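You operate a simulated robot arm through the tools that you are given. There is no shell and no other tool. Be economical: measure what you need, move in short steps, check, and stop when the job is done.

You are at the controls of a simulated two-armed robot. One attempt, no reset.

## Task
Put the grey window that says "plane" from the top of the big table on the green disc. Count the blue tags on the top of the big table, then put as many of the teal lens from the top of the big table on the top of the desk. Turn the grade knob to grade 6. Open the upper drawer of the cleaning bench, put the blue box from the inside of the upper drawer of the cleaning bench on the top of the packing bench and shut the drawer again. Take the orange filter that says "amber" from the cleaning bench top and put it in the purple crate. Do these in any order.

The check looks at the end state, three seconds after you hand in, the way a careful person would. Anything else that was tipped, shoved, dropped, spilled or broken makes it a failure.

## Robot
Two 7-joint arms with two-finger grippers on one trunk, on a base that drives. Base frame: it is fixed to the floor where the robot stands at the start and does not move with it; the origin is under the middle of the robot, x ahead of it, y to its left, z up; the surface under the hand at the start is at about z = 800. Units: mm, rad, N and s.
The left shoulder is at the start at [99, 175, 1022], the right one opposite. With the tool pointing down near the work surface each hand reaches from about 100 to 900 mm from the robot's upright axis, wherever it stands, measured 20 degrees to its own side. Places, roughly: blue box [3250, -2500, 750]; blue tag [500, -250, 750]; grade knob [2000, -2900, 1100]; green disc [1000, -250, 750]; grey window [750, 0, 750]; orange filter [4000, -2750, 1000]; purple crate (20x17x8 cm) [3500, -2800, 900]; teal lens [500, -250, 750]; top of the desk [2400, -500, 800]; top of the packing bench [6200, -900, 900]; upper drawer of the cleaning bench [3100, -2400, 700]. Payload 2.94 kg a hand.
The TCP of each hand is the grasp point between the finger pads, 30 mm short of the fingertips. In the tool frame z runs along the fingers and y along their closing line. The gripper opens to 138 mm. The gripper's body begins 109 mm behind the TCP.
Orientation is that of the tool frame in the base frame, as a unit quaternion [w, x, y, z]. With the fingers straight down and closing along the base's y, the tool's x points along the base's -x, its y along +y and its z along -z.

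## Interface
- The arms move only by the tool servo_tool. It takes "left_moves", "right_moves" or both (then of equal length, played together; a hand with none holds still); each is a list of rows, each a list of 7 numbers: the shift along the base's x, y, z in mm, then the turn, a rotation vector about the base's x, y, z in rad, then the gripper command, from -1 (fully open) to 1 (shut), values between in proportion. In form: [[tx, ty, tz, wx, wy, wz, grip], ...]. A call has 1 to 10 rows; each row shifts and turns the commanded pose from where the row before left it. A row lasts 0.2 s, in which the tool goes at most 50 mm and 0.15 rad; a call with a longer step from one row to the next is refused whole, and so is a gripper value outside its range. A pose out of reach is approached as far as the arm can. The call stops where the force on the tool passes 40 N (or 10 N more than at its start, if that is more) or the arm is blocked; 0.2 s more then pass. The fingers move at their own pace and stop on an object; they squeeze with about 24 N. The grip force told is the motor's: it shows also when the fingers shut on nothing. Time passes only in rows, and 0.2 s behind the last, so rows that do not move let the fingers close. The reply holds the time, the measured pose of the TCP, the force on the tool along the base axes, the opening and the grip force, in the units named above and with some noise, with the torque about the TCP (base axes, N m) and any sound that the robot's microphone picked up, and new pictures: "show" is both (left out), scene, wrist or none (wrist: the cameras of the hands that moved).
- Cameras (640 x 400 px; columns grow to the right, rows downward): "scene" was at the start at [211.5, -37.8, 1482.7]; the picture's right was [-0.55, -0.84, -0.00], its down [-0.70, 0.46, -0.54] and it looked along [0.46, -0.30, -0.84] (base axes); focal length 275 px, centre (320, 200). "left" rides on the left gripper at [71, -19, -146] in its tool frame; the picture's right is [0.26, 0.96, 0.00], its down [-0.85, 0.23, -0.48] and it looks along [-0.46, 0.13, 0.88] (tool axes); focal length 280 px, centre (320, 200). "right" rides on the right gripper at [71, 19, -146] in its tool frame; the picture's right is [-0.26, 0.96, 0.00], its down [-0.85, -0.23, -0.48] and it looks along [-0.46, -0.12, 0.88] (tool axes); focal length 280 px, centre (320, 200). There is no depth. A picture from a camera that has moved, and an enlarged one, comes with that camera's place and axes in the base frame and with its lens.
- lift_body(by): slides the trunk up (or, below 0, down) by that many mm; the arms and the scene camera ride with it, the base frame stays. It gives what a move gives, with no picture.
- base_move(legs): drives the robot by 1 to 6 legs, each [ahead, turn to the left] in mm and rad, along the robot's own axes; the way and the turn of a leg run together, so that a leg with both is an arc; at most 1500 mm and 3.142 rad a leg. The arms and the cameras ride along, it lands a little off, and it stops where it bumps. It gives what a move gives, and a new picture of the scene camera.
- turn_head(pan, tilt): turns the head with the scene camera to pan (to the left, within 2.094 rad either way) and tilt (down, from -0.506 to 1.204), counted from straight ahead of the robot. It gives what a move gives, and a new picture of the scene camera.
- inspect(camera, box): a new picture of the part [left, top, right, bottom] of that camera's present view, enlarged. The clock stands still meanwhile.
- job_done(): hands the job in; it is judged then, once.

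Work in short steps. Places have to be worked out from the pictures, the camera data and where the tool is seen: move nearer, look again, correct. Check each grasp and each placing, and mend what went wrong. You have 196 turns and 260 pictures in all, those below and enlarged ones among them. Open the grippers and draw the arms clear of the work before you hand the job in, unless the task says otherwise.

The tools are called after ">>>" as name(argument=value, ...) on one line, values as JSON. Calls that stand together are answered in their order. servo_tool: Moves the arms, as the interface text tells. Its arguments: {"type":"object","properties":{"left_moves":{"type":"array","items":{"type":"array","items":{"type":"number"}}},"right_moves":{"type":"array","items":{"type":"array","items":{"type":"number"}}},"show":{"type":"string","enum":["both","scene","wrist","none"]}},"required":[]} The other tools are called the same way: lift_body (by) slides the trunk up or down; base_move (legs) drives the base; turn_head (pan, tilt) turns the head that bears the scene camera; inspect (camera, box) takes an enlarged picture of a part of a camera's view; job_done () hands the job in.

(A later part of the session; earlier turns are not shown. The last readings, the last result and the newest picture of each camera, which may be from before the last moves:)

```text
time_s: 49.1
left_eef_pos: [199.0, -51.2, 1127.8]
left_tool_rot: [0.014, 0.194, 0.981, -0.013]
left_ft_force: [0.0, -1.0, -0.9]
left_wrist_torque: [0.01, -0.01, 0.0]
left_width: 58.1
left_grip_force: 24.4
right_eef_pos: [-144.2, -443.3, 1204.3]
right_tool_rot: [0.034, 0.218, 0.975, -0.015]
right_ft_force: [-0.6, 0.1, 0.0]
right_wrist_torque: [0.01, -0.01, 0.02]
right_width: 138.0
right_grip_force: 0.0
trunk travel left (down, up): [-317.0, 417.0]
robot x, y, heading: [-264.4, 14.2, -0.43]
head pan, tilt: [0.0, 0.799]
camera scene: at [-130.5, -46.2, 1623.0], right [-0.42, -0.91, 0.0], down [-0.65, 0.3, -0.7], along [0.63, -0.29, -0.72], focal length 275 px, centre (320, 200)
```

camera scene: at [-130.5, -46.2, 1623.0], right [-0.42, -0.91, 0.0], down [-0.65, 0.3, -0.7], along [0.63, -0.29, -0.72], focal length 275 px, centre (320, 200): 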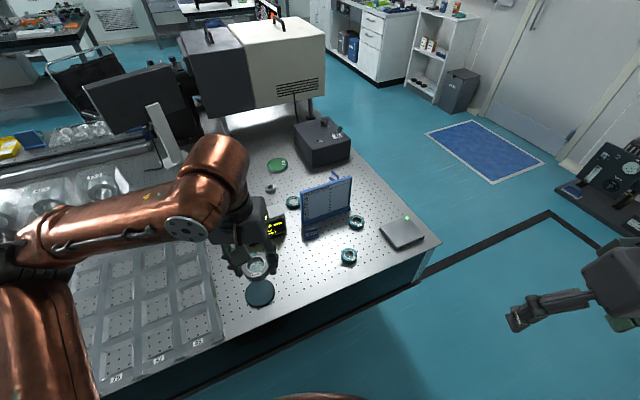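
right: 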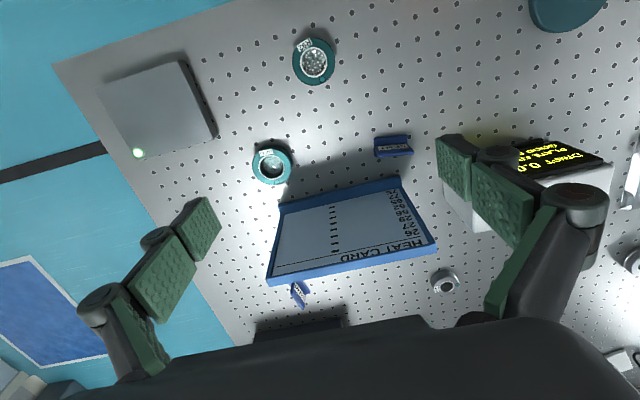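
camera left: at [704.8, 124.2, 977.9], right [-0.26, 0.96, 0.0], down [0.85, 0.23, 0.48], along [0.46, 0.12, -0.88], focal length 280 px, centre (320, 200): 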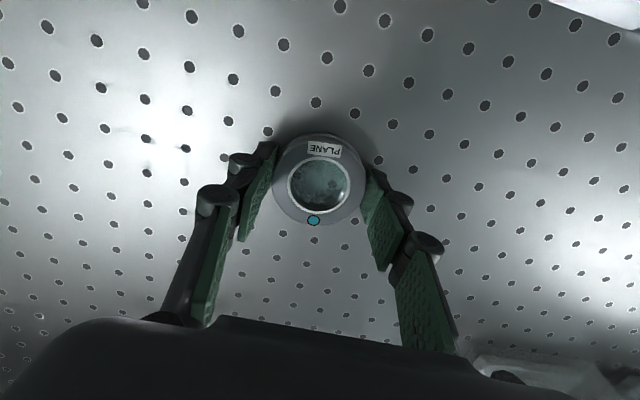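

Turns work with the arm tucked. Now turn a bit more, drive toward the table's right part, and turn back.

>>> base_move(legs=[[0, -0.32], [290, 0], [0, 0.3]])

```text
time_s: 53.1
left_eef_pos: [411.9, -254.7, 1127.4]
left_tool_rot: [0.013, 0.201, 0.979, -0.014]
left_ft_force: [1.4, 0.1, -0.8]
left_wrist_torque: [-0.03, 0.0, 0.01]
left_width: 57.7
left_grip_force: 23.7
right_eef_pos: [63.3, -643.5, 1203.7]
right_tool_rot: [0.034, 0.225, 0.974, -0.015]
right_ft_force: [0.6, 0.4, -0.7]
right_wrist_torque: [-0.03, 0.02, 0.0]
right_width: 137.8
right_grip_force: 0.0
trunk travel left (down, up): [-317.0, 417.0]
robot x, y, heading: [-48.4, -185.0, -0.446]
head pan, tilt: [0.0, 0.799]
camera scene: at [82.6, -246.5, 1622.9], right [-0.43, -0.9, 0.0], down [-0.65, 0.31, -0.7], along [0.63, -0.3, -0.72], focal length 275 px, centre (320, 200)
```

scene: 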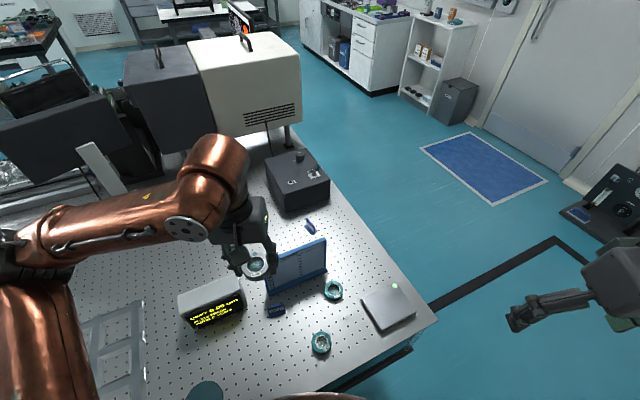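

Forward 80 mm, lower the trunk back, and extend the left hand toward the disc.

>>> base_move(legs=[[80, 0]])

>>> lift_body(by=-120)

>>> servo_tool(left_moves=[[45, 0, 0, 0, 0, 0, 1], [45, 0, 0, 0, 0, 0, 1], [45, 0, 0, 0, 0, 0, 1], [45, 0, 0, 0, 0, 0, 1], [45, 0, 0, 0, 0, 0, 1], [45, 0, 0, 0, 0, 0, 1], [45, 0, 0, 0, 0, 0, 1]], show="both")

```text
time_s: 54.1
left_eef_pos: [483.8, -289.3, 1128.2]
left_tool_rot: [0.013, 0.2, 0.98, -0.014]
left_ft_force: [0.2, -0.9, -1.4]
left_wrist_torque: [-0.03, 0.03, 0.0]
left_width: 57.7
left_grip_force: 23.8
right_eef_pos: [136.6, -678.9, 1202.8]
right_tool_rot: [0.033, 0.224, 0.974, -0.014]
right_ft_force: [0.5, -0.9, -0.7]
right_wrist_torque: [0.07, 0.07, 0.01]
right_width: 138.2
right_grip_force: 0.0
trunk travel left (down, up): [-317.0, 417.0]
robot x, y, heading: [21.0, -214.0, -0.446]
head pan, tilt: [0.0, 0.799]
camera scene: at [154.6, -281.4, 1623.0], right [-0.43, -0.9, 0.0], down [-0.65, 0.31, -0.7], along [0.63, -0.3, -0.72], focal length 275 px, centre (320, 200)
```

scene: 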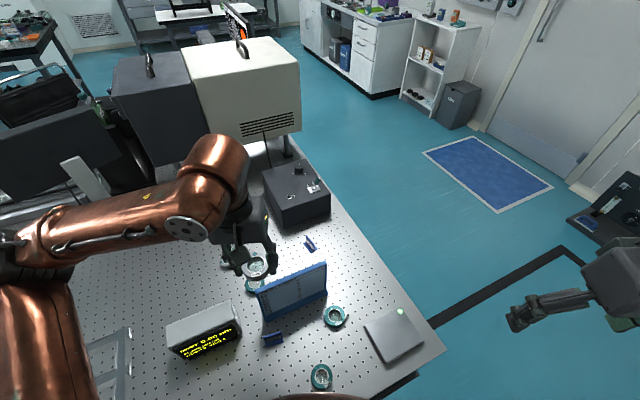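

```text
time_s: 55.6
left_eef_pos: [482.0, -289.4, 1008.5]
left_tool_rot: [0.014, 0.2, 0.979, -0.015]
left_ft_force: [0.2, -0.3, -0.7]
left_wrist_torque: [-0.02, 0.0, 0.03]
left_width: 58.1
left_grip_force: 24.0
right_eef_pos: [151.6, -685.5, 1073.2]
right_tool_rot: [0.013, 0.224, 0.974, -0.01]
right_ft_force: [-0.3, -0.3, 0.8]
right_wrist_torque: [0.0, -0.03, 0.0]
right_width: 138.1
right_grip_force: 0.1
trunk travel left (down, up): [-197.0, 537.0]
robot x, y, heading: [23.1, -219.6, -0.441]
head pan, tilt: [0.0, 0.799]
```

```text
time_s: 57.2
left_eef_pos: [799.4, -289.2, 1007.1]
left_tool_rot: [0.012, 0.201, 0.979, -0.013]
left_ft_force: [0.1, -0.4, -0.5]
left_wrist_torque: [-0.03, 0.07, 0.0]
left_width: 57.9
left_grip_force: 24.1
right_eef_pos: [153.0, -687.2, 1071.3]
right_tool_rot: [0.012, 0.224, 0.975, -0.009]
right_ft_force: [1.2, -0.6, 0.5]
right_wrist_torque: [0.03, 0.04, -0.01]
right_width: 137.9
right_grip_force: 0.2
trunk travel left (down, up): [-197.0, 537.0]
robot x, y, heading: [20.8, -214.7, -0.444]
head pan, tilt: [0.0, 0.799]
camera scene: at [233.7, -319.5, 1497.1], right [-0.43, -0.9, 0.0], down [-0.65, 0.31, -0.7], along [0.63, -0.3, -0.72], focal length 275 px, centre (320, 200)
camera left: at [723.3, -275.0, 1150.6], right [0.14, 0.99, -0.03], down [0.86, -0.11, 0.5], along [0.49, -0.09, -0.87], focal length 280 px, centre (320, 200)
```

scene: 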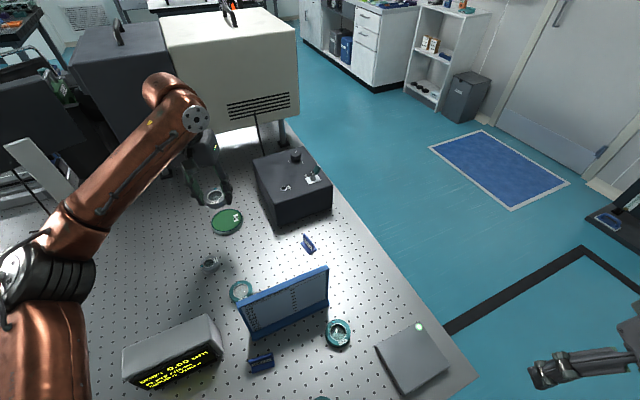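
left: 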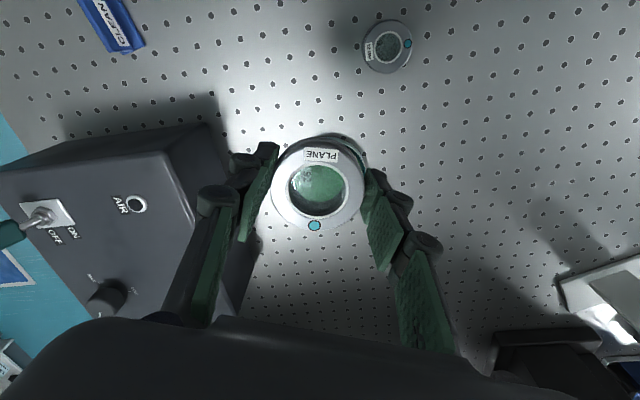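

Disc centre ≈[877,-293]. Move over it, correct the slight tilt, and lower to 860.

>>> servo_tool(left_moves=[[26, -1, -30, 0.03, 0.018, 0, 1], [26, -1, -30, 0, 0, 0, 1], [25, -2, -30, 0, 0, 0, 1], [0, 0, -30, 0, 0, 0, 1], [0, 0, -20, 0, 0, 0, 1], [0, 0, 0, 0, 0, 0, 1]], show="both")

```text
time_s: 58.6
left_eef_pos: [874.4, -292.3, 866.2]
left_tool_rot: [0.002, 0.199, 0.98, -0.001]
left_ft_force: [-0.6, 0.1, -0.4]
left_wrist_torque: [0.0, -0.01, 0.01]
left_width: 58.2
left_grip_force: 23.6
right_eef_pos: [151.2, -685.6, 1072.7]
right_tool_rot: [0.013, 0.225, 0.974, -0.009]
right_ft_force: [-0.1, 0.7, 0.2]
right_wrist_torque: [-0.03, 0.01, 0.03]
right_width: 137.8
right_grip_force: 0.0
trunk travel left (down, up): [-197.0, 537.0]
robot x, y, heading: [21.6, -218.3, -0.45]
head pan, tilt: [0.0, 0.799]
camera scene: at [232.5, -318.7, 1497.5], right [-0.43, -0.9, 0.0], down [-0.65, 0.31, -0.7], along [0.63, -0.3, -0.72], focal length 275 px, centre (320, 200)
camera left: at [800.6, -282.4, 1012.0], right [0.14, 0.99, 0.0], down [0.87, -0.12, 0.48], along [0.47, -0.07, -0.88], focal length 280 px, centre (320, 200)
```

scene: 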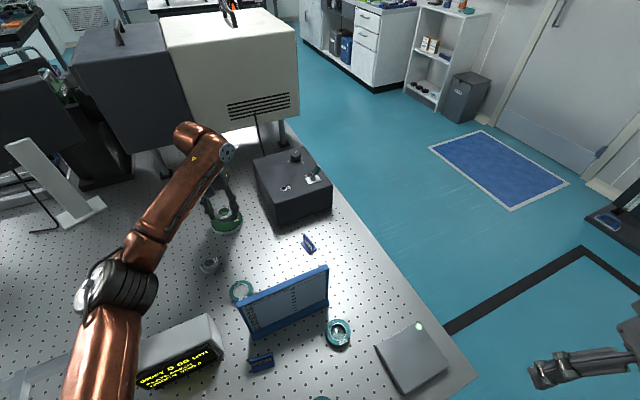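
left: 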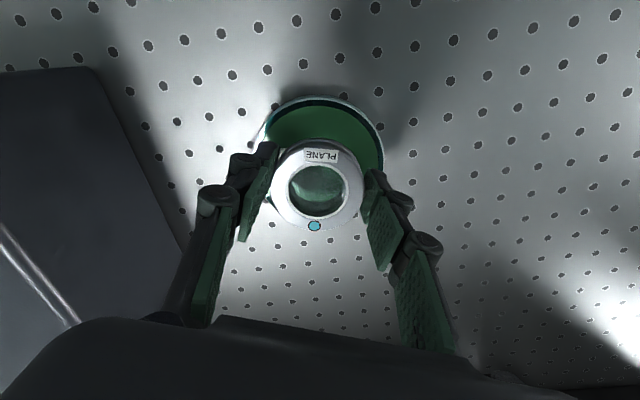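

Disc centre ≈[868,-290]; nudge and lower slowly to contact.

>>> servo_tool(left_moves=[[-6, 2, -10, 0, 0, 0, 1], [0, 0, -5, 0, 0, 0, 1], [0, 0, -4, 0, 0, 0, 1], [0, 0, -3, 0, 0, 0, 1], [0, 0, -3, 0, 0, 0, 1], [0, 0, 0, 0, 0, 0, 1]], show="wrist")

```text
time_s: 60.0
left_eef_pos: [868.5, -292.4, 845.7]
left_tool_rot: [0.004, 0.2, 0.98, -0.001]
left_ft_force: [4.2, 0.7, 15.6]
left_wrist_torque: [0.1, -0.03, -0.07]
left_width: 58.2
left_grip_force: 24.5
right_eef_pos: [150.5, -686.2, 1072.3]
right_tool_rot: [0.014, 0.224, 0.974, -0.011]
right_ft_force: [0.0, -0.2, 0.0]
right_wrist_torque: [0.01, 0.04, 0.02]
right_width: 137.9
right_grip_force: 0.1
trunk travel left (down, up): [-197.0, 537.0]
robot x, y, heading: [24.6, -223.7, -0.447]
head pan, tilt: [0.0, 0.799]
camera left: at [793.8, -280.0, 990.9], right [0.14, 0.99, 0.0], down [0.87, -0.12, 0.48], along [0.48, -0.07, -0.88], focal length 280 px, centre (320, 200)
```

left: 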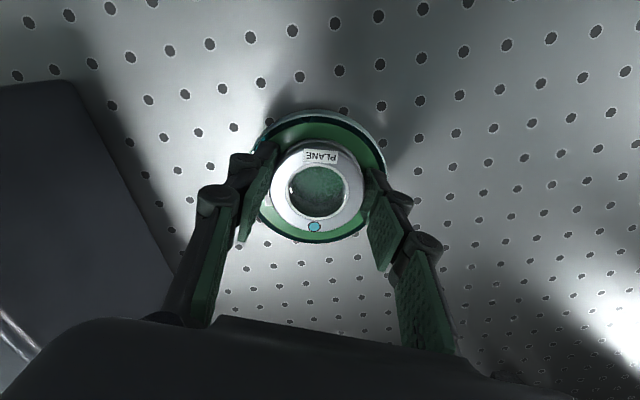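

Contact (15 N) and well centred on the disc. Release and rise.

>>> servo_tool(left_moves=[[0, 0, 2, 0, 0, 0, 0.5], [0, 0, 0, 0, 0, 0, 0], [0, 0, 0, 0, 0, 0, -0.3], [0, 0, 0, 0, 0, 0, -0.3], [0, 0, 20, 0, 0, 0, -0.3], [0, 0, 40, 0, 0, 0, -0.3], [0, 0, 40, 0, 0, 0, -0.3], [0, 0, 40, 0, 0, 0, -0.3]], show="wrist")

```text
time_s: 61.8
left_eef_pos: [868.6, -290.7, 985.6]
left_tool_rot: [0.002, 0.201, 0.98, 0.0]
left_ft_force: [-0.2, -0.2, 0.7]
left_wrist_torque: [0.0, 0.02, 0.0]
left_width: 89.7
left_grip_force: 0.0
right_eef_pos: [150.8, -686.8, 1073.1]
right_tool_rot: [0.013, 0.224, 0.974, -0.011]
right_ft_force: [-0.4, 0.3, -0.2]
right_wrist_torque: [0.01, -0.05, -0.01]
right_width: 137.9
right_grip_force: 0.0
trunk travel left (down, up): [-197.0, 537.0]
robot x, y, heading: [18.3, -219.7, -0.449]
head pan, tilt: [0.0, 0.799]
camera left: at [794.4, -279.9, 1130.8], right [0.14, 0.99, 0.0], down [0.87, -0.12, 0.48], along [0.47, -0.07, -0.88], focal length 280 px, centre (320, 200)
```

left: 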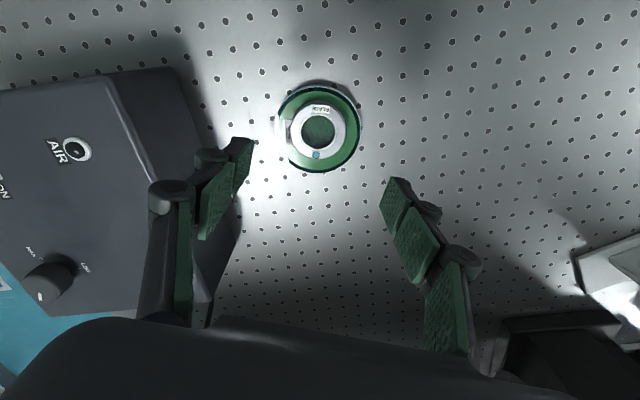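

Window is on the disc. Now left hand above lens C (~[618,-270]) and right hand above lens B (~[416,-450]).

>>> servo_tool(left_moves=[[-31, 2.5, -3, 0, 0, 0, -1], [-31, 2.5, -3, 0, 0, 0, -1], [-31, 2.5, -3, 0, 0, 0, -1], [-31, 2.5, -3, 0, 0, 0, -1], [-31, 2.5, -3, 0, 0, 0, -1], [-31, 2.5, -3, 0, 0, 0, -1], [-31, 2.5, -3, 0, 0, 0, -1], [-31, 2.5, -3, 0, 0, 0, -1]], right_moves=[[33, 29.5, -9, 0, 0, 0, -1], [33, 29.5, -9, 0, 0, 0, -1], [33, 29.5, -9, 0, 0, 0, -1], [33, 29.5, -9, 0, 0, 0, -1], [33, 29.5, -9, 0, 0, 0, -1], [33, 29.5, -9, 0, 0, 0, -1], [33, 29.5, -9, 0, 0, 0, -1], [33, 29.5, -9, 0, 0, 0, -1]], show="wrist")

```text
time_s: 63.6
left_eef_pos: [619.7, -271.7, 959.1]
left_tool_rot: [0.001, 0.2, 0.98, -0.001]
left_ft_force: [0.3, 1.0, -0.7]
left_wrist_torque: [-0.02, 0.02, 0.01]
left_width: 138.0
left_grip_force: 0.0
right_eef_pos: [351.8, -508.3, 1018.6]
right_tool_rot: [0.013, 0.224, 0.974, -0.01]
right_ft_force: [1.4, -0.1, 0.7]
right_wrist_torque: [0.03, 0.02, 0.0]
right_width: 138.1
right_grip_force: 0.0
right hand out of reach, approached as far as the arm can: row 7, 8
trunk travel left (down, up): [-197.0, 537.0]
robot x, y, heading: [21.1, -221.1, -0.446]
head pan, tilt: [0.0, 0.799]
camera right: at [292.3, -456.1, 1162.6], right [0.66, 0.75, 0.0], down [0.65, -0.57, 0.5], along [0.38, -0.33, -0.86], focal length 280 px, centre (320, 200)
camera left: at [545.3, -260.7, 1105.0], right [0.14, 0.99, 0.0], down [0.87, -0.12, 0.48], along [0.47, -0.07, -0.88], focal length 280 px, centre (320, 200)
```

right: 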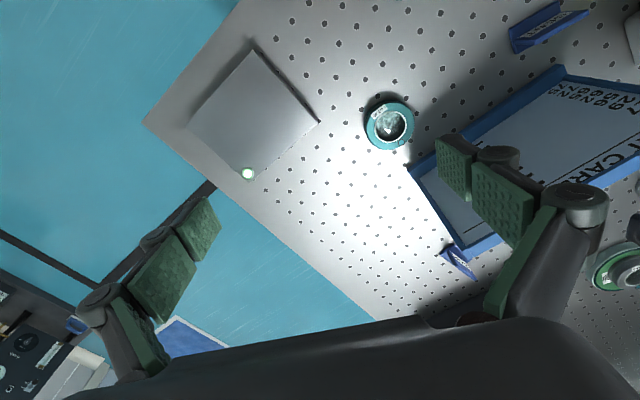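
left: 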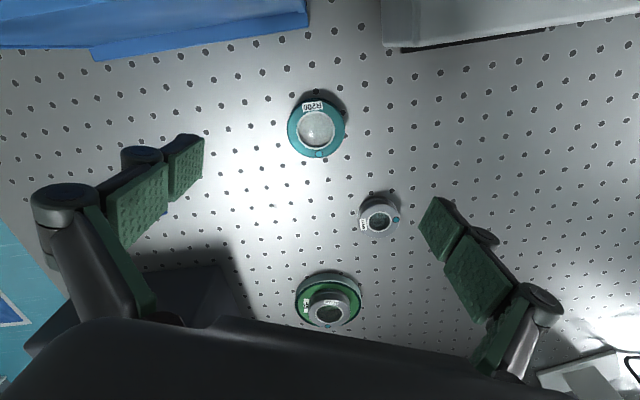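

Lens C at [616,-276]. Descend the left hand on it and close.

>>> servo_tool(left_moves=[[-4, -4, -40, 0, 0, 0, -1], [0, 0, -40, 0, 0, 0, -1], [0, 0, -30, 0, 0, 0, -1], [0, 0, -16, 0, 0, 0, -1], [0, 0, 0, 0, 0, 0, -1]], show="wrist")

```text
time_s: 64.8
left_eef_pos: [614.7, -275.7, 834.3]
left_tool_rot: [0.001, 0.201, 0.98, -0.001]
left_ft_force: [0.8, -0.1, 0.4]
left_wrist_torque: [0.02, 0.03, 0.03]
left_width: 137.8
left_grip_force: 0.0
right_eef_pos: [349.3, -508.2, 1018.7]
right_tool_rot: [0.013, 0.223, 0.975, -0.01]
right_ft_force: [-0.1, 0.2, -0.1]
right_wrist_torque: [0.0, 0.01, 0.0]
right_width: 138.1
right_grip_force: 0.0
trunk travel left (down, up): [-197.0, 537.0]
robot x, y, heading: [18.7, -220.8, -0.449]
head pan, tilt: [0.0, 0.799]
camera left: at [540.3, -265.3, 980.0], right [0.14, 0.99, 0.0], down [0.87, -0.12, 0.48], along [0.47, -0.07, -0.88], focal length 280 px, centre (320, 200)
```

left: 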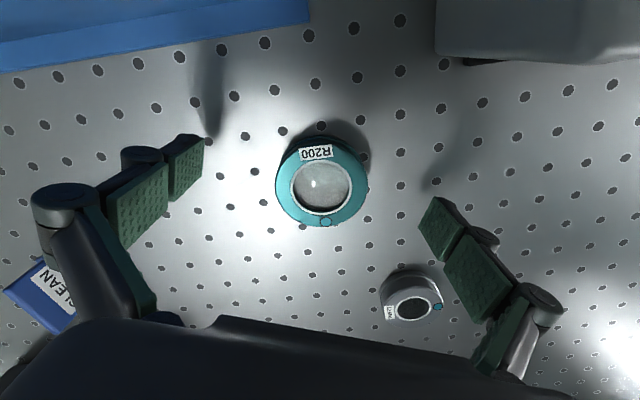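

Lens centred between the fingers. Close and lift.

>>> servo_tool(left_moves=[[0, 0, -2, 0, 0, 0, 1], [0, 0, 0, 0, 0, 0, 1], [0, 0, 0, 0, 0, 0, 1], [0, 0, 0, 0, 0, 0, 1], [0, 0, 0, 0, 0, 0, 1], [0, 0, 0, 0, 0, 0, 1], [0, 0, 20, 0, 0, 0, 1], [0, 0, 40, 0, 0, 0, 1], [0, 0, 45, 0, 0, 0, 1], [0, 0, 45, 0, 0, 0, 1]], show="wrist")

```text
time_s: 67.0
left_eef_pos: [616.6, -274.3, 984.9]
left_tool_rot: [0.001, 0.2, 0.98, -0.001]
left_ft_force: [0.0, -0.6, -0.5]
left_wrist_torque: [0.01, 0.01, -0.02]
left_width: 58.7
left_grip_force: 24.1
right_eef_pos: [349.5, -509.5, 1018.8]
right_tool_rot: [0.014, 0.224, 0.974, -0.009]
right_ft_force: [-0.2, 0.0, -0.2]
right_wrist_torque: [0.0, 0.0, 0.0]
right_width: 137.9
right_grip_force: 0.0
trunk travel left (down, up): [-197.0, 537.0]
robot x, y, heading: [20.8, -217.4, -0.449]
head pan, tilt: [0.0, 0.799]
camera left: at [541.4, -264.1, 1129.8], right [0.14, 0.99, 0.0], down [0.87, -0.12, 0.48], along [0.47, -0.07, -0.88], focal length 280 px, centre (320, 200)
```

left: 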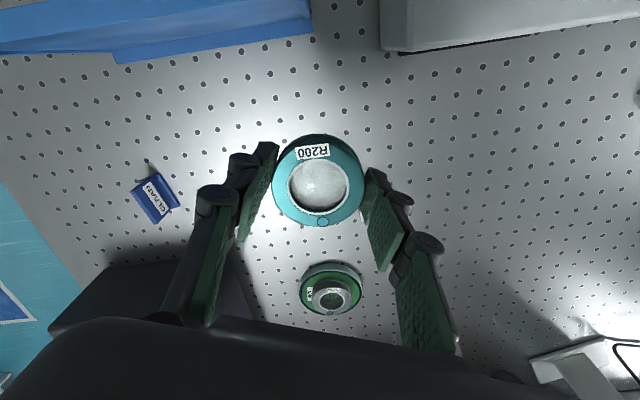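

Lens C held. Now the right hand: rotate yaw and move toward lens B.

>>> servo_tool(right_moves=[[0, 0, 0, 0.024, 0.023, 0.12, -1], [17, 14, 0, 0, 0, 0.12, -1], [17, 14, 0, 0, 0, 0.12, -1], [18, 14, 0, 0, 0, 0.1, -1], [18, 14, 0, 0, 0, 0, -1], [0, 0, -30, 0, 0, 0, -1]], show="wrist")

```text
time_s: 68.4
left_eef_pos: [617.4, -275.0, 983.2]
left_tool_rot: [0.002, 0.2, 0.98, -0.001]
left_ft_force: [0.1, 1.3, -0.4]
left_wrist_torque: [0.01, -0.02, 0.0]
left_width: 58.9
left_grip_force: 24.2
right_eef_pos: [409.3, -588.1, 1048.0]
right_tool_rot: [0.001, 0.026, 1.0, 0.001]
right_ft_force: [0.3, 0.0, -0.6]
right_wrist_torque: [0.02, 0.02, 0.05]
right_width: 138.2
right_grip_force: 0.0
right hand out of reach, approached as far as the arm can: row 2, 3, 4, 5
trunk travel left (down, up): [-197.0, 537.0]
robot x, y, heading: [22.2, -218.6, -0.447]
head pan, tilt: [0.0, 0.799]
camera right: at [338.3, -565.5, 1194.8], right [0.31, 0.95, 0.0], down [0.84, -0.28, 0.48], along [0.45, -0.15, -0.88], focal length 280 px, centre (320, 200)
```

right: 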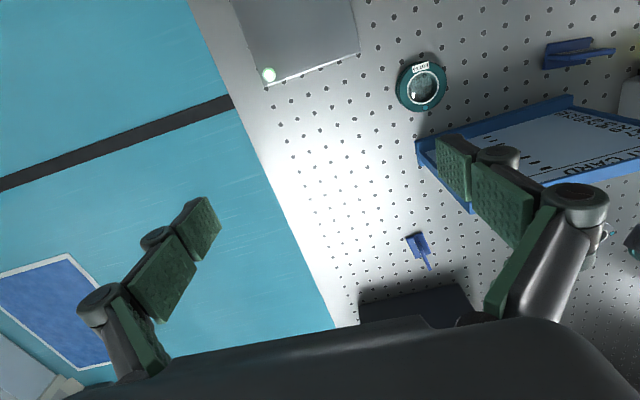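

The right arm is awkward across the midline here; I turn the base left 0.4 so the lens is on its side.

>>> base_move(legs=[[-60, 0], [0, 0.2], [0, 0.2]])

```text
time_s: 70.9
left_eef_pos: [534.5, -12.2, 985.5]
left_tool_rot: [0.002, 0.002, 1.0, 0.0]
left_ft_force: [1.1, -0.3, -0.7]
left_wrist_torque: [0.02, 0.03, 0.0]
left_width: 58.8
left_grip_force: 23.5
right_eef_pos: [463.8, -383.2, 1050.0]
right_tool_rot: [0.001, -0.173, 0.985, 0.0]
right_ft_force: [0.4, 0.1, -1.0]
right_wrist_torque: [-0.05, 0.02, -0.02]
right_width: 138.0
right_grip_force: 0.0
trunk travel left (down, up): [-197.0, 537.0]
robot x, y, heading: [-34.8, -191.3, -0.047]
head pan, tilt: [0.0, 0.799]
camera scene: at [213.3, -203.3, 1496.6], right [-0.05, -1.0, 0.0], down [-0.72, 0.03, -0.69], along [0.69, -0.03, -0.72], focal length 275 px, centre (320, 200)
```

scene: 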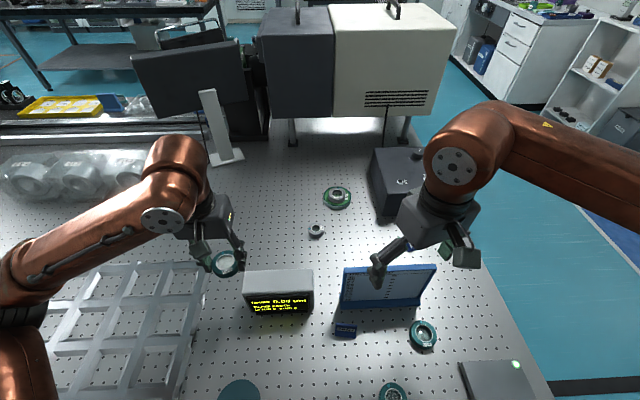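

Right hand: move over lens B [421,-452] and align yaw.

>>> servo_tool(right_moves=[[-15, -23, -20, 0, 0, -0.12, -1], [-14, -23, -25, 0, 0, -0.12, -1], [-14, -23, -25, 0, 0, -0.11, -1], [0, 0, -20, 0, 0, 0, -1], [0, 0, 0, 0, 0, 0, -1]], show="wrist")

```text
time_s: 72.1
left_eef_pos: [527.0, -12.7, 989.8]
left_tool_rot: [0.007, 0.002, 1.0, 0.0]
left_ft_force: [0.8, -0.4, 0.4]
left_wrist_torque: [0.03, 0.03, 0.04]
left_width: 58.9
left_grip_force: 23.8
right_eef_pos: [410.0, -452.3, 964.7]
right_tool_rot: [0.006, 0.002, 1.0, -0.001]
right_ft_force: [0.3, -1.0, 0.8]
right_wrist_torque: [0.05, -0.02, 0.0]
right_width: 138.0
right_grip_force: 0.0
trunk travel left (down, up): [-197.0, 537.0]
robot x, y, heading: [-30.5, -195.1, -0.042]
head pan, tilt: [0.0, 0.799]
camera right: at [338.5, -432.5, 1110.2], right [0.27, 0.96, 0.0], down [0.84, -0.23, 0.49], along [0.47, -0.13, -0.87], focal length 280 px, centre (320, 200)
```

right: 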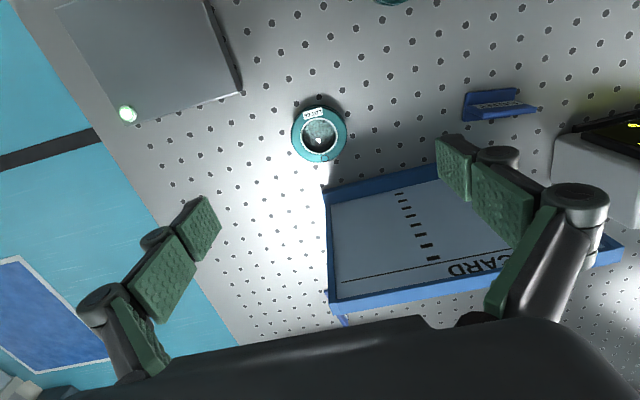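

Lens B at [418,-456]. Descend.

>>> servo_tool(right_moves=[[8, -3, -40, 0, 0, 0, -1], [0, 0, -40, 0, 0, 0, -1], [0, 0, -35, 0, 0, 0, -1], [0, 0, -16, 0, 0, 0, -1], [0, 0, 0, 0, 0, 0, -1]], show="wrist")

```text
time_s: 73.3
left_eef_pos: [526.1, -11.3, 988.5]
left_tool_rot: [0.008, 0.002, 1.0, -0.001]
left_ft_force: [-0.1, 0.7, -1.3]
left_wrist_torque: [0.03, -0.05, 0.0]
left_width: 58.7
left_grip_force: 24.0
right_eef_pos: [419.1, -454.3, 832.3]
right_tool_rot: [0.005, 0.001, 1.0, 0.0]
right_ft_force: [-0.5, -0.4, 0.8]
right_wrist_torque: [0.02, -0.02, -0.02]
right_width: 138.0
right_grip_force: 0.0
trunk travel left (down, up): [-197.0, 537.0]
robot x, y, heading: [-34.7, -191.1, -0.046]
head pan, tilt: [0.0, 0.799]
camera right: at [347.1, -433.3, 977.4], right [0.26, 0.96, 0.0], down [0.84, -0.23, 0.49], along [0.47, -0.13, -0.87], focal length 280 px, centre (320, 200)
```

right: 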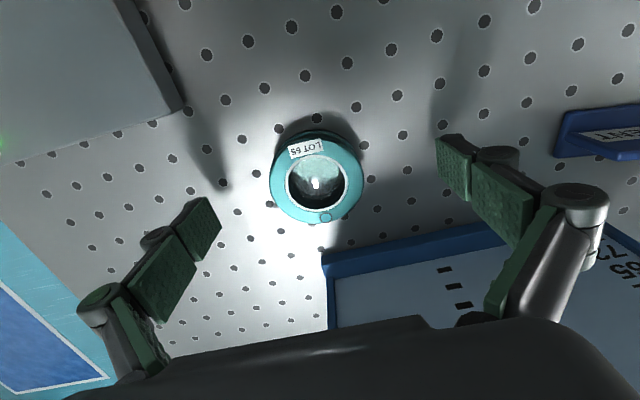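

Centred. Close and lift.

>>> servo_tool(right_moves=[[-2, 0, -1, 0, 0, 0, 1], [0, 0, 0, 0, 0, 0, 1], [0, 0, 0, 0, 0, 0, 1], [0, 0, 0, 0, 0, 0, 1], [0, 0, 0, 0, 0, 0, 1], [0, 0, 0, 0, 0, 0, 1], [0, 0, 20, 0, 0, 0, 1], [0, 0, 45, 0, 0, 0, 1], [0, 0, 45, 0, 0, 0, 1], [0, 0, 45, 0, 0, 0, 1]], show="wrist")

```text
time_s: 75.5
left_eef_pos: [526.4, -11.9, 989.3]
left_tool_rot: [0.008, 0.001, 1.0, -0.001]
left_ft_force: [-0.3, -0.4, -1.1]
left_wrist_torque: [-0.04, -0.02, -0.02]
left_width: 58.7
left_grip_force: 23.9
right_eef_pos: [419.1, -454.2, 985.9]
right_tool_rot: [0.006, 0.0, 1.0, -0.001]
right_ft_force: [0.5, -0.5, 0.2]
right_wrist_torque: [0.0, -0.02, -0.01]
right_width: 58.8
right_grip_force: 24.2
trunk travel left (down, up): [-197.0, 537.0]
robot x, y, heading: [-36.0, -195.5, -0.043]
head pan, tilt: [0.0, 0.799]
camera right: at [346.3, -433.6, 1131.0], right [0.26, 0.96, 0.0], down [0.84, -0.23, 0.49], along [0.47, -0.13, -0.87], focal length 280 px, centre (320, 200)
```

right: 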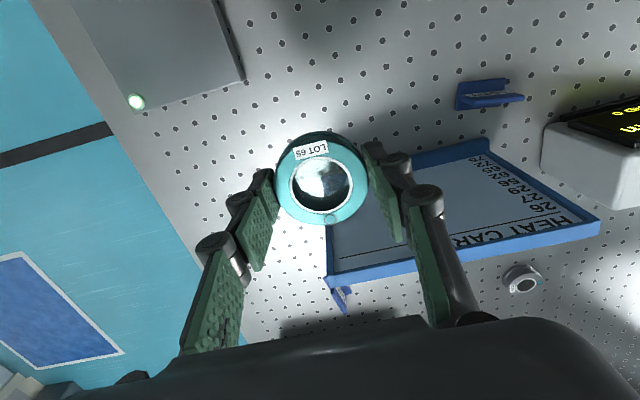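

Both lenses held. Back away from the table, then check where the right elbow is before leaving the aisle.

>>> base_move(legs=[[-180, 0]])

>>> turn_head(pan=-1.3, tilt=0.7)

```text
time_s: 77.0
left_eef_pos: [384.8, -5.7, 971.9]
left_tool_rot: [-0.014, 0.001, 1.0, 0.0]
left_ft_force: [-2.9, 0.3, -1.2]
left_wrist_torque: [0.0, -0.3, 0.05]
left_width: 58.7
left_grip_force: 24.1
right_eef_pos: [278.9, -448.5, 971.7]
right_tool_rot: [-0.013, 0.003, 1.0, -0.001]
right_ft_force: [-2.4, -0.2, -0.7]
right_wrist_torque: [0.02, -0.29, -0.01]
right_width: 58.8
right_grip_force: 24.0
trunk travel left (down, up): [-197.0, 537.0]
robot x, y, heading: [-205.7, -186.8, -0.046]
head pan, tilt: [0.0, 0.799]
camera scene: at [115.6, -198.8, 1490.0], right [-0.05, -1.0, 0.0], down [-0.76, 0.04, -0.65], along [0.65, -0.03, -0.76], focal length 275 px, centre (320, 200)
```

scene: 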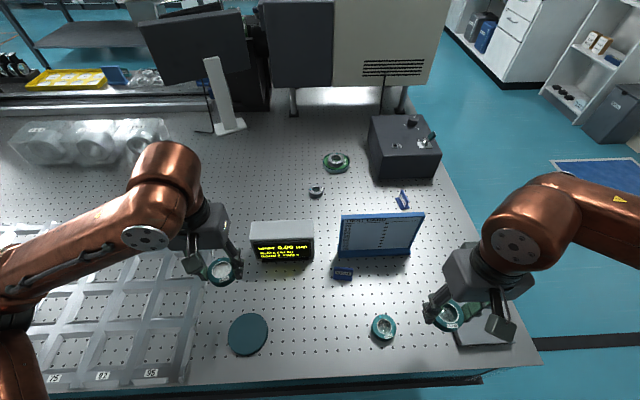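

```text
time_s: 78.5
left_eef_pos: [352.4, -5.0, 986.0]
left_tool_rot: [0.004, 0.002, 1.0, 0.0]
left_ft_force: [-1.8, -0.8, -1.8]
left_wrist_torque: [0.05, -0.16, 0.01]
left_width: 58.9
left_grip_force: 23.9
right_eef_pos: [246.2, -446.4, 982.6]
right_tool_rot: [0.006, 0.003, 1.0, -0.003]
right_ft_force: [-1.5, -0.6, -1.0]
right_wrist_torque: [0.05, -0.19, -0.02]
right_width: 58.7
right_grip_force: 24.1
trunk travel left (down, up): [-197.0, 537.0]
robot x, y, heading: [-207.3, -184.8, -0.043]
head pan, tilt: [-1.3, 0.7]
camera scene: at [25.2, -276.3, 1503.4], right [-0.97, -0.22, 0.04], down [-0.17, 0.63, -0.76], along [0.14, -0.74, -0.65], focal length 275 px, centre (320, 200)
```

scene: 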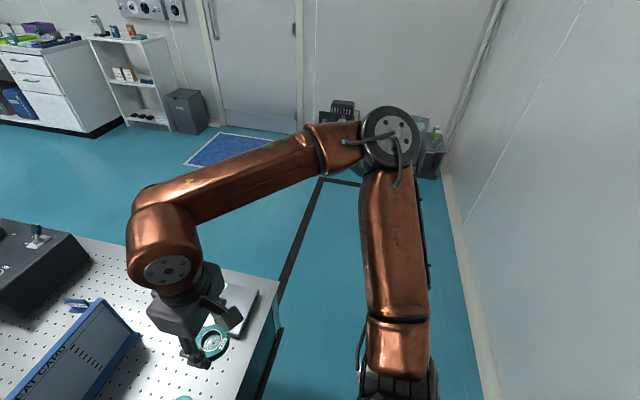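

The trunk sways a bit after drives; fine. Turn right in steps, go diagonally, then head along -y out of the aisle.

>>> base_move(legs=[[0, -0.2], [0, -0.2], [0, -0.2], [0, -0.2], [210, 0]])

>>> base_move(legs=[[0, -0.2], [0, -0.2], [0, -0.2], [0, -0.13]])

```text
time_s: 79.5
left_eef_pos: [268.5, -49.0, 1018.3]
left_tool_rot: [0.059, 0.053, 0.997, 0.005]
left_ft_force: [3.0, -1.7, -2.5]
left_wrist_torque: [0.2, 0.3, 0.04]
left_width: 58.8
left_grip_force: 23.9
right_eef_pos: [118.6, -482.9, 1006.2]
right_tool_rot: [0.062, 0.051, 0.997, -0.008]
right_ft_force: [2.7, -0.8, -2.1]
right_wrist_torque: [0.16, 0.28, -0.02]
right_width: 58.6
right_grip_force: 24.1
trunk travel left (down, up): [-197.0, 537.0]
robot x, y, heading: [-212.8, -184.9, -0.151]
head pan, tilt: [-1.3, 0.7]
stopped in leg 1: the robot was blocked; the commanded pose is now the measured one
camera scene: at [-44.1, -296.0, 1504.7], right [-0.99, -0.12, 0.0], down [-0.08, 0.64, -0.76], along [0.09, -0.76, -0.65], focal length 275 px, centre (320, 200)
```

scene: 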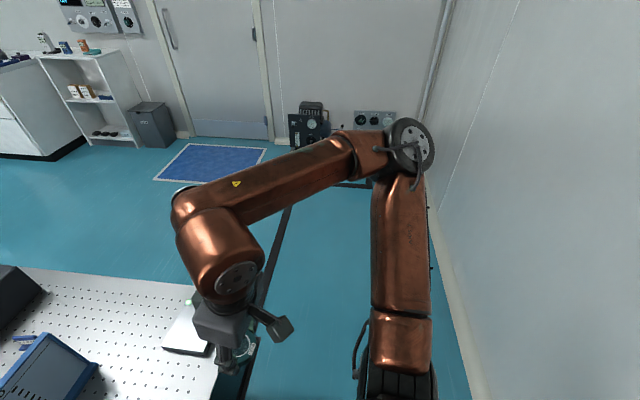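

```text
time_s: 82.7
left_eef_pos: [239.7, -403.1, 1016.0]
left_tool_rot: [0.054, 0.405, 0.912, -0.017]
left_ft_force: [-0.4, 0.2, -0.8]
left_wrist_torque: [0.02, -0.02, 0.01]
left_width: 59.1
left_grip_force: 23.7
right_eef_pos: [-160.7, -625.5, 1005.6]
right_tool_rot: [0.052, 0.403, 0.913, -0.03]
right_ft_force: [0.1, 0.1, -1.0]
right_wrist_torque: [0.04, -0.01, -0.02]
right_width: 58.7
right_grip_force: 24.3
trunk travel left (down, up): [-197.0, 537.0]
robot x, y, heading: [-210.0, -183.9, -0.882]
head pan, tilt: [-1.3, 0.7]
camera scene: at [-161.6, -371.6, 1505.6], right [-0.82, 0.57, 0.0], down [0.37, 0.53, -0.76], along [-0.44, -0.63, -0.64], focal length 275 px, centre (320, 200)
```

scene: 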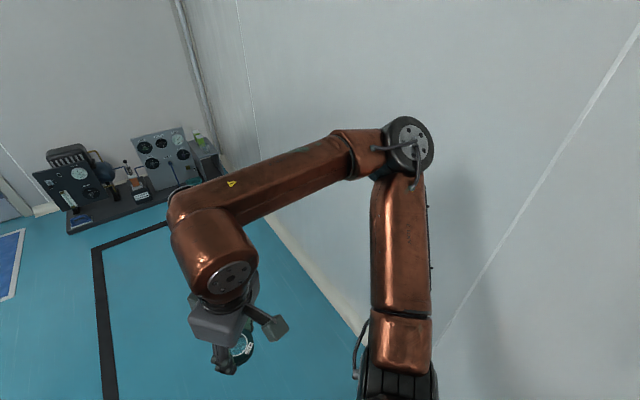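

Now drive 200 ahead, then settle, then turn the rest.

>>> base_move(legs=[[210, 0]])

>>> turn_head(pan=-0.6, tilt=0.7)

>>> base_move(legs=[[0, -0.2], [0, -0.2], [0, -0.2], [0, -0.1]])

```text
time_s: 84.3
left_eef_pos: [375.4, -566.6, 1015.3]
left_tool_rot: [0.054, 0.406, 0.912, -0.017]
left_ft_force: [0.5, 0.1, -1.5]
left_wrist_torque: [0.06, 0.02, 0.0]
left_width: 58.6
left_grip_force: 24.3
right_eef_pos: [-26.3, -787.0, 1005.3]
right_tool_rot: [0.051, 0.404, 0.913, -0.031]
right_ft_force: [0.0, 0.1, -1.5]
right_wrist_torque: [0.02, 0.04, -0.03]
right_width: 58.7
right_grip_force: 23.6
trunk travel left (down, up): [-197.0, 537.0]
robot x, y, heading: [-76.5, -344.4, -0.881]
head pan, tilt: [-1.3, 0.7]
camera scene: at [-26.5, -534.5, 1505.4], right [-0.82, 0.57, 0.0], down [0.37, 0.53, -0.76], along [-0.44, -0.63, -0.64], focal length 275 px, centre (320, 200)
```

scene: 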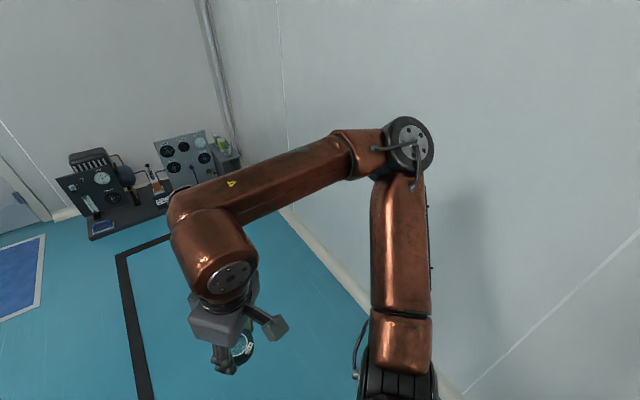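

```text
time_s: 85.4
left_eef_pos: [373.5, -564.4, 1016.4]
left_tool_rot: [0.055, 0.405, 0.912, -0.018]
left_ft_force: [0.5, 0.1, -0.8]
left_wrist_torque: [-0.01, 0.01, -0.01]
left_width: 58.7
left_grip_force: 23.9
right_eef_pos: [-28.0, -787.5, 1005.3]
right_tool_rot: [0.052, 0.404, 0.913, -0.031]
right_ft_force: [-0.7, 0.4, -1.3]
right_wrist_torque: [-0.02, -0.01, 0.0]
right_width: 58.7
right_grip_force: 23.8
trunk travel left (down, up): [-197.0, 537.0]
robot x, y, heading: [-73.5, -346.0, -0.879]
head pan, tilt: [-0.6, 0.7]
camera scene: at [28.5, -548.1, 1505.7], right [-1.0, -0.09, 0.0], down [-0.06, 0.64, -0.76], along [0.07, -0.76, -0.64], focal length 275 px, centre (320, 200)
```

scene: 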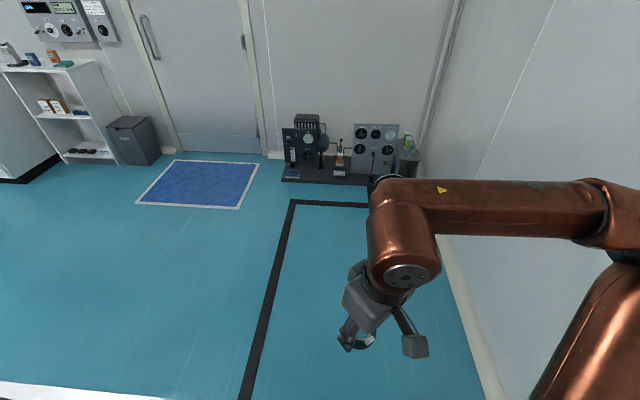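

```text
time_s: 88.6
left_eef_pos: [125.1, -803.6, 1017.4]
left_tool_rot: [0.046, 0.694, 0.718, -0.035]
left_ft_force: [-0.8, -0.7, -1.1]
left_wrist_torque: [0.0, -0.04, 0.02]
left_width: 58.6
left_grip_force: 24.7
right_eef_pos: [-323.5, -714.7, 1005.4]
right_tool_rot: [0.038, 0.692, 0.719, -0.046]
right_ft_force: [-0.3, 0.4, -0.1]
right_wrist_torque: [0.04, -0.05, -0.01]
right_width: 58.7
right_grip_force: 24.0
trunk travel left (down, up): [-197.0, 537.0]
robot x, y, heading: [-76.9, -345.0, -1.584]
head pan, tilt: [-0.6, 0.7]
camera scene: at [-128.5, -568.1, 1505.6], right [-0.82, 0.57, 0.0], down [0.37, 0.53, -0.76], along [-0.44, -0.63, -0.65], focal length 275 px, centre (320, 200)
```

scene: 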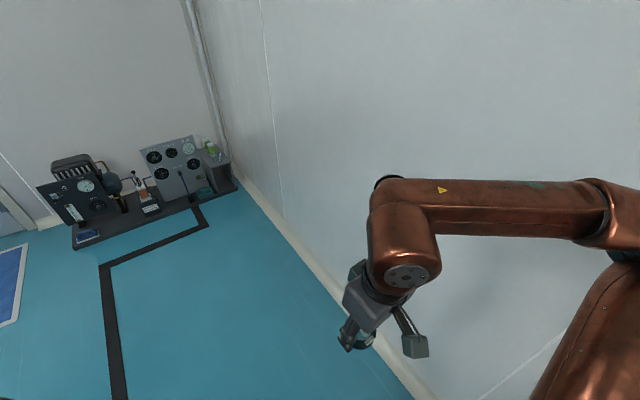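

Heading along -y. Drive out of the aisle.

>>> base_move(legs=[[900, 0]])

>>> turn_head(pan=0.8, tilt=0.5)

```text
time_s: 93.3
left_eef_pos: [111.5, -1707.2, 1016.4]
left_tool_rot: [0.045, 0.696, 0.715, -0.035]
left_ft_force: [0.2, 0.2, -0.9]
left_wrist_torque: [0.02, -0.01, 0.02]
left_width: 58.7
left_grip_force: 24.2
right_eef_pos: [-338.1, -1615.2, 1005.7]
right_tool_rot: [0.039, 0.695, 0.716, -0.047]
right_ft_force: [0.3, 0.0, -1.6]
right_wrist_torque: [0.03, 0.0, 0.03]
right_width: 58.9
right_grip_force: 24.0
trunk travel left (down, up): [-197.0, 537.0]
robot x, y, heading: [-85.7, -1247.7, -1.592]
head pan, tilt: [-0.6, 0.7]
camera scene: at [-141.1, -1470.2, 1505.6], right [-0.81, 0.58, 0.0], down [0.37, 0.53, -0.76], along [-0.44, -0.62, -0.64], focal length 275 px, centre (320, 200)
```

scene: 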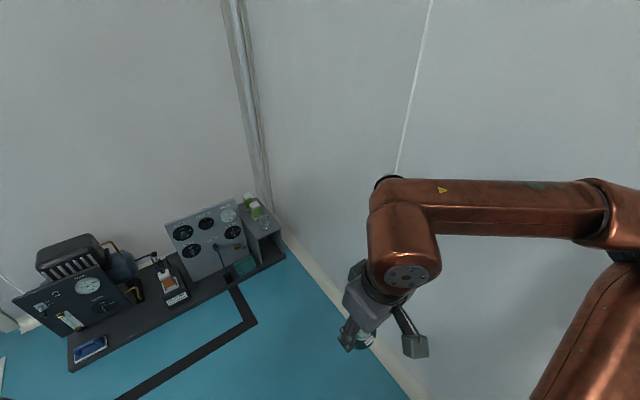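

```text
time_s: 94.8
left_eef_pos: [111.6, -1706.5, 1016.2]
left_tool_rot: [0.045, 0.696, 0.715, -0.034]
left_ft_force: [-0.1, 0.7, -1.4]
left_wrist_torque: [0.02, -0.01, 0.01]
left_width: 58.5
left_grip_force: 23.4
right_eef_pos: [-337.1, -1616.0, 1006.1]
right_tool_rot: [0.039, 0.695, 0.716, -0.046]
right_ft_force: [0.2, -1.1, -1.1]
right_wrist_torque: [-0.01, 0.04, 0.0]
right_width: 58.6
right_grip_force: 23.7
trunk travel left (down, up): [-197.0, 537.0]
robot x, y, heading: [-88.7, -1252.5, -1.585]
head pan, tilt: [0.799, 0.499]
camera scene: at [-27.8, -1465.1, 1523.4], right [-0.71, -0.7, 0.0], down [-0.34, 0.34, -0.88], along [0.62, -0.62, -0.48], focal length 275 px, centre (320, 200)
```

scene: 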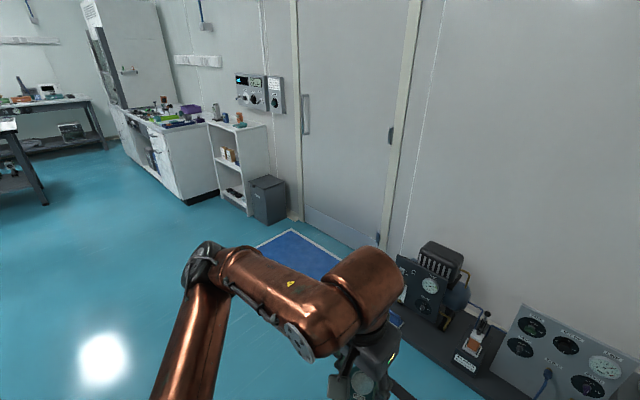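

Turn left to face +x.

>>> base_move(legs=[[0, 0.26], [0, 0.26], [0, 0.26], [0, 0.26], [0, 0.26], [0, 0.26]])

>>> turn_head(pan=0.1, tilt=0.45)

```text
time_s: 100.6
left_eef_pos: [371.2, -1048.6, 1016.5]
left_tool_rot: [0.057, -0.012, 0.998, 0.007]
left_ft_force: [0.2, 0.6, -1.3]
left_wrist_torque: [-0.04, 0.02, -0.01]
left_width: 58.8
left_grip_force: 24.5
right_eef_pos: [277.5, -1498.4, 1007.9]
right_tool_rot: [0.061, -0.014, 0.998, -0.006]
right_ft_force: [0.3, 0.8, -0.7]
right_wrist_torque: [-0.06, -0.02, 0.0]
right_width: 58.6
right_grip_force: 24.2
trunk travel left (down, up): [-197.0, 537.0]
robot x, y, heading: [-87.1, -1248.8, -0.025]
head pan, tilt: [0.799, 0.499]
camera scene: at [129.1, -1185.5, 1523.3], right [0.7, -0.71, 0.0], down [-0.34, -0.34, -0.88], along [0.63, 0.62, -0.48], focal length 275 px, centre (320, 200)
```

scene: 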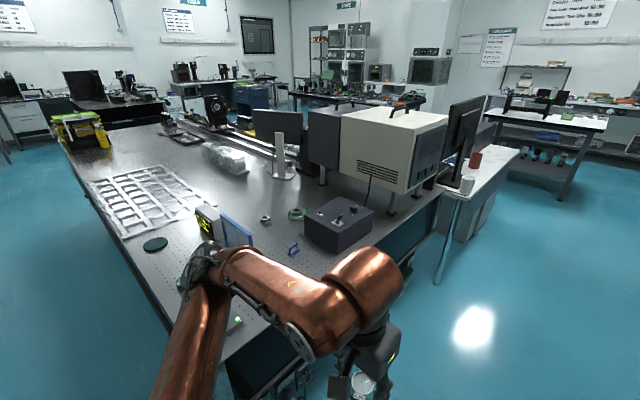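

```text
time_s: 101.6
left_eef_pos: [370.5, -1050.5, 1016.1]
left_tool_rot: [0.057, -0.012, 0.998, 0.006]
left_ft_force: [0.3, -0.4, -1.2]
left_wrist_torque: [-0.03, 0.01, 0.0]
left_width: 58.7
left_grip_force: 24.1
right_eef_pos: [276.6, -1498.3, 1006.9]
right_tool_rot: [0.06, -0.013, 0.998, -0.006]
right_ft_force: [-0.3, 0.7, -0.4]
right_wrist_torque: [0.0, -0.02, 0.0]
right_width: 58.8
right_grip_force: 24.0
trunk travel left (down, up): [-197.0, 537.0]
robot x, y, heading: [-89.9, -1244.6, -0.019]
head pan, tilt: [0.099, 0.45]
camera scene: at [155.9, -1243.5, 1527.8], right [0.08, -1.0, 0.0], down [-0.43, -0.03, -0.9], along [0.9, 0.07, -0.44], focal length 275 px, centre (320, 200)
```

scene: 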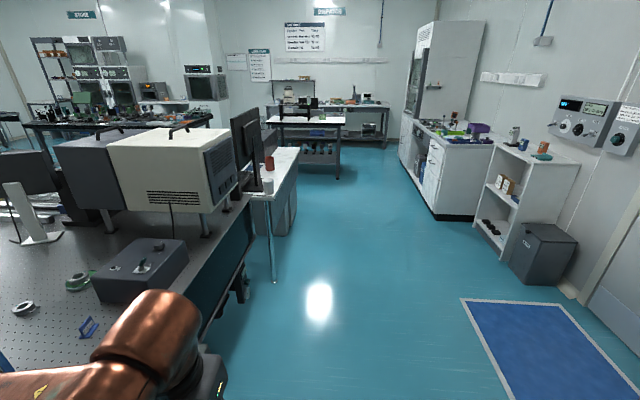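

The white desk is right behind the big table (edge y≈-780, x 1770–2790). Drive along y≈-1450 toward x≈2250.

>>> base_move(legs=[[0, -0.2], [1000, 0], [0, 0.21], [1350, 0]])

>>> turn_head(pan=1.3, tilt=0.7)

```text
time_s: 114.6
left_eef_pos: [2677.7, -1295.2, 1016.6]
left_tool_rot: [0.057, -0.01, 0.998, 0.007]
left_ft_force: [1.4, 0.1, -1.4]
left_wrist_torque: [-0.02, 0.01, -0.01]
left_width: 58.6
left_grip_force: 24.1
right_eef_pos: [2584.8, -1744.8, 1006.0]
right_tool_rot: [0.06, -0.013, 0.998, -0.006]
right_ft_force: [0.7, 0.3, -0.7]
right_wrist_torque: [0.0, 0.03, -0.01]
right_width: 58.8
right_grip_force: 24.2
trunk travel left (down, up): [-197.0, 537.0]
robot x, y, heading: [2222.9, -1492.0, -0.025]
head pan, tilt: [0.099, 0.45]
camera scene: at [2463.9, -1488.7, 1527.8], right [0.08, -1.0, 0.0], down [-0.43, -0.03, -0.9], along [0.9, 0.07, -0.44], focal length 275 px, centre (320, 200)
```

scene: 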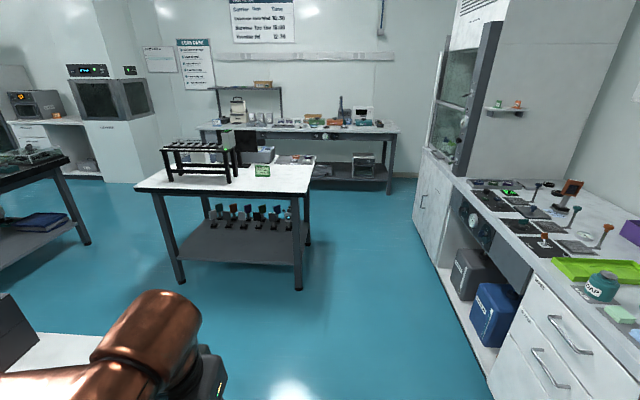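

```text
time_s: 116.0
left_eef_pos: [2679.5, -1295.3, 1017.5]
left_tool_rot: [0.057, -0.011, 0.998, 0.007]
left_ft_force: [0.1, 0.0, -1.3]
left_wrist_torque: [-0.02, 0.03, 0.04]
left_width: 58.6
left_grip_force: 24.3
right_eef_pos: [2585.5, -1745.1, 1006.6]
right_tool_rot: [0.06, -0.013, 0.998, -0.005]
right_ft_force: [0.2, -0.4, -1.2]
right_wrist_torque: [0.0, -0.02, 0.02]
right_width: 58.6
right_grip_force: 24.4
trunk travel left (down, up): [-197.0, 537.0]
robot x, y, heading: [2216.9, -1493.1, -0.023]
head pan, tilt: [1.3, 0.7]
camera scene: at [2396.5, -1414.4, 1505.7], right [0.96, -0.29, 0.0], down [-0.19, -0.62, -0.77], along [0.22, 0.73, -0.64], focal length 275 px, centre (320, 200)
```

scene: 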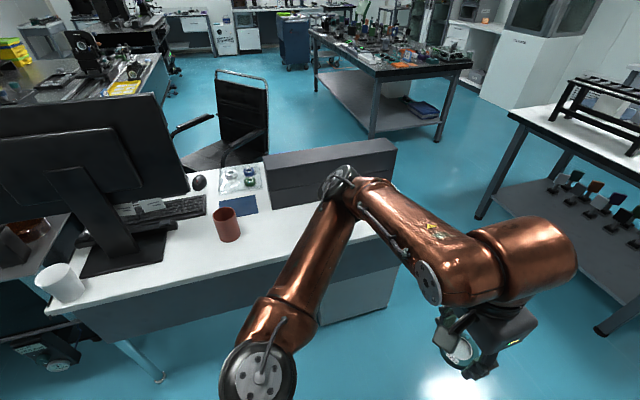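

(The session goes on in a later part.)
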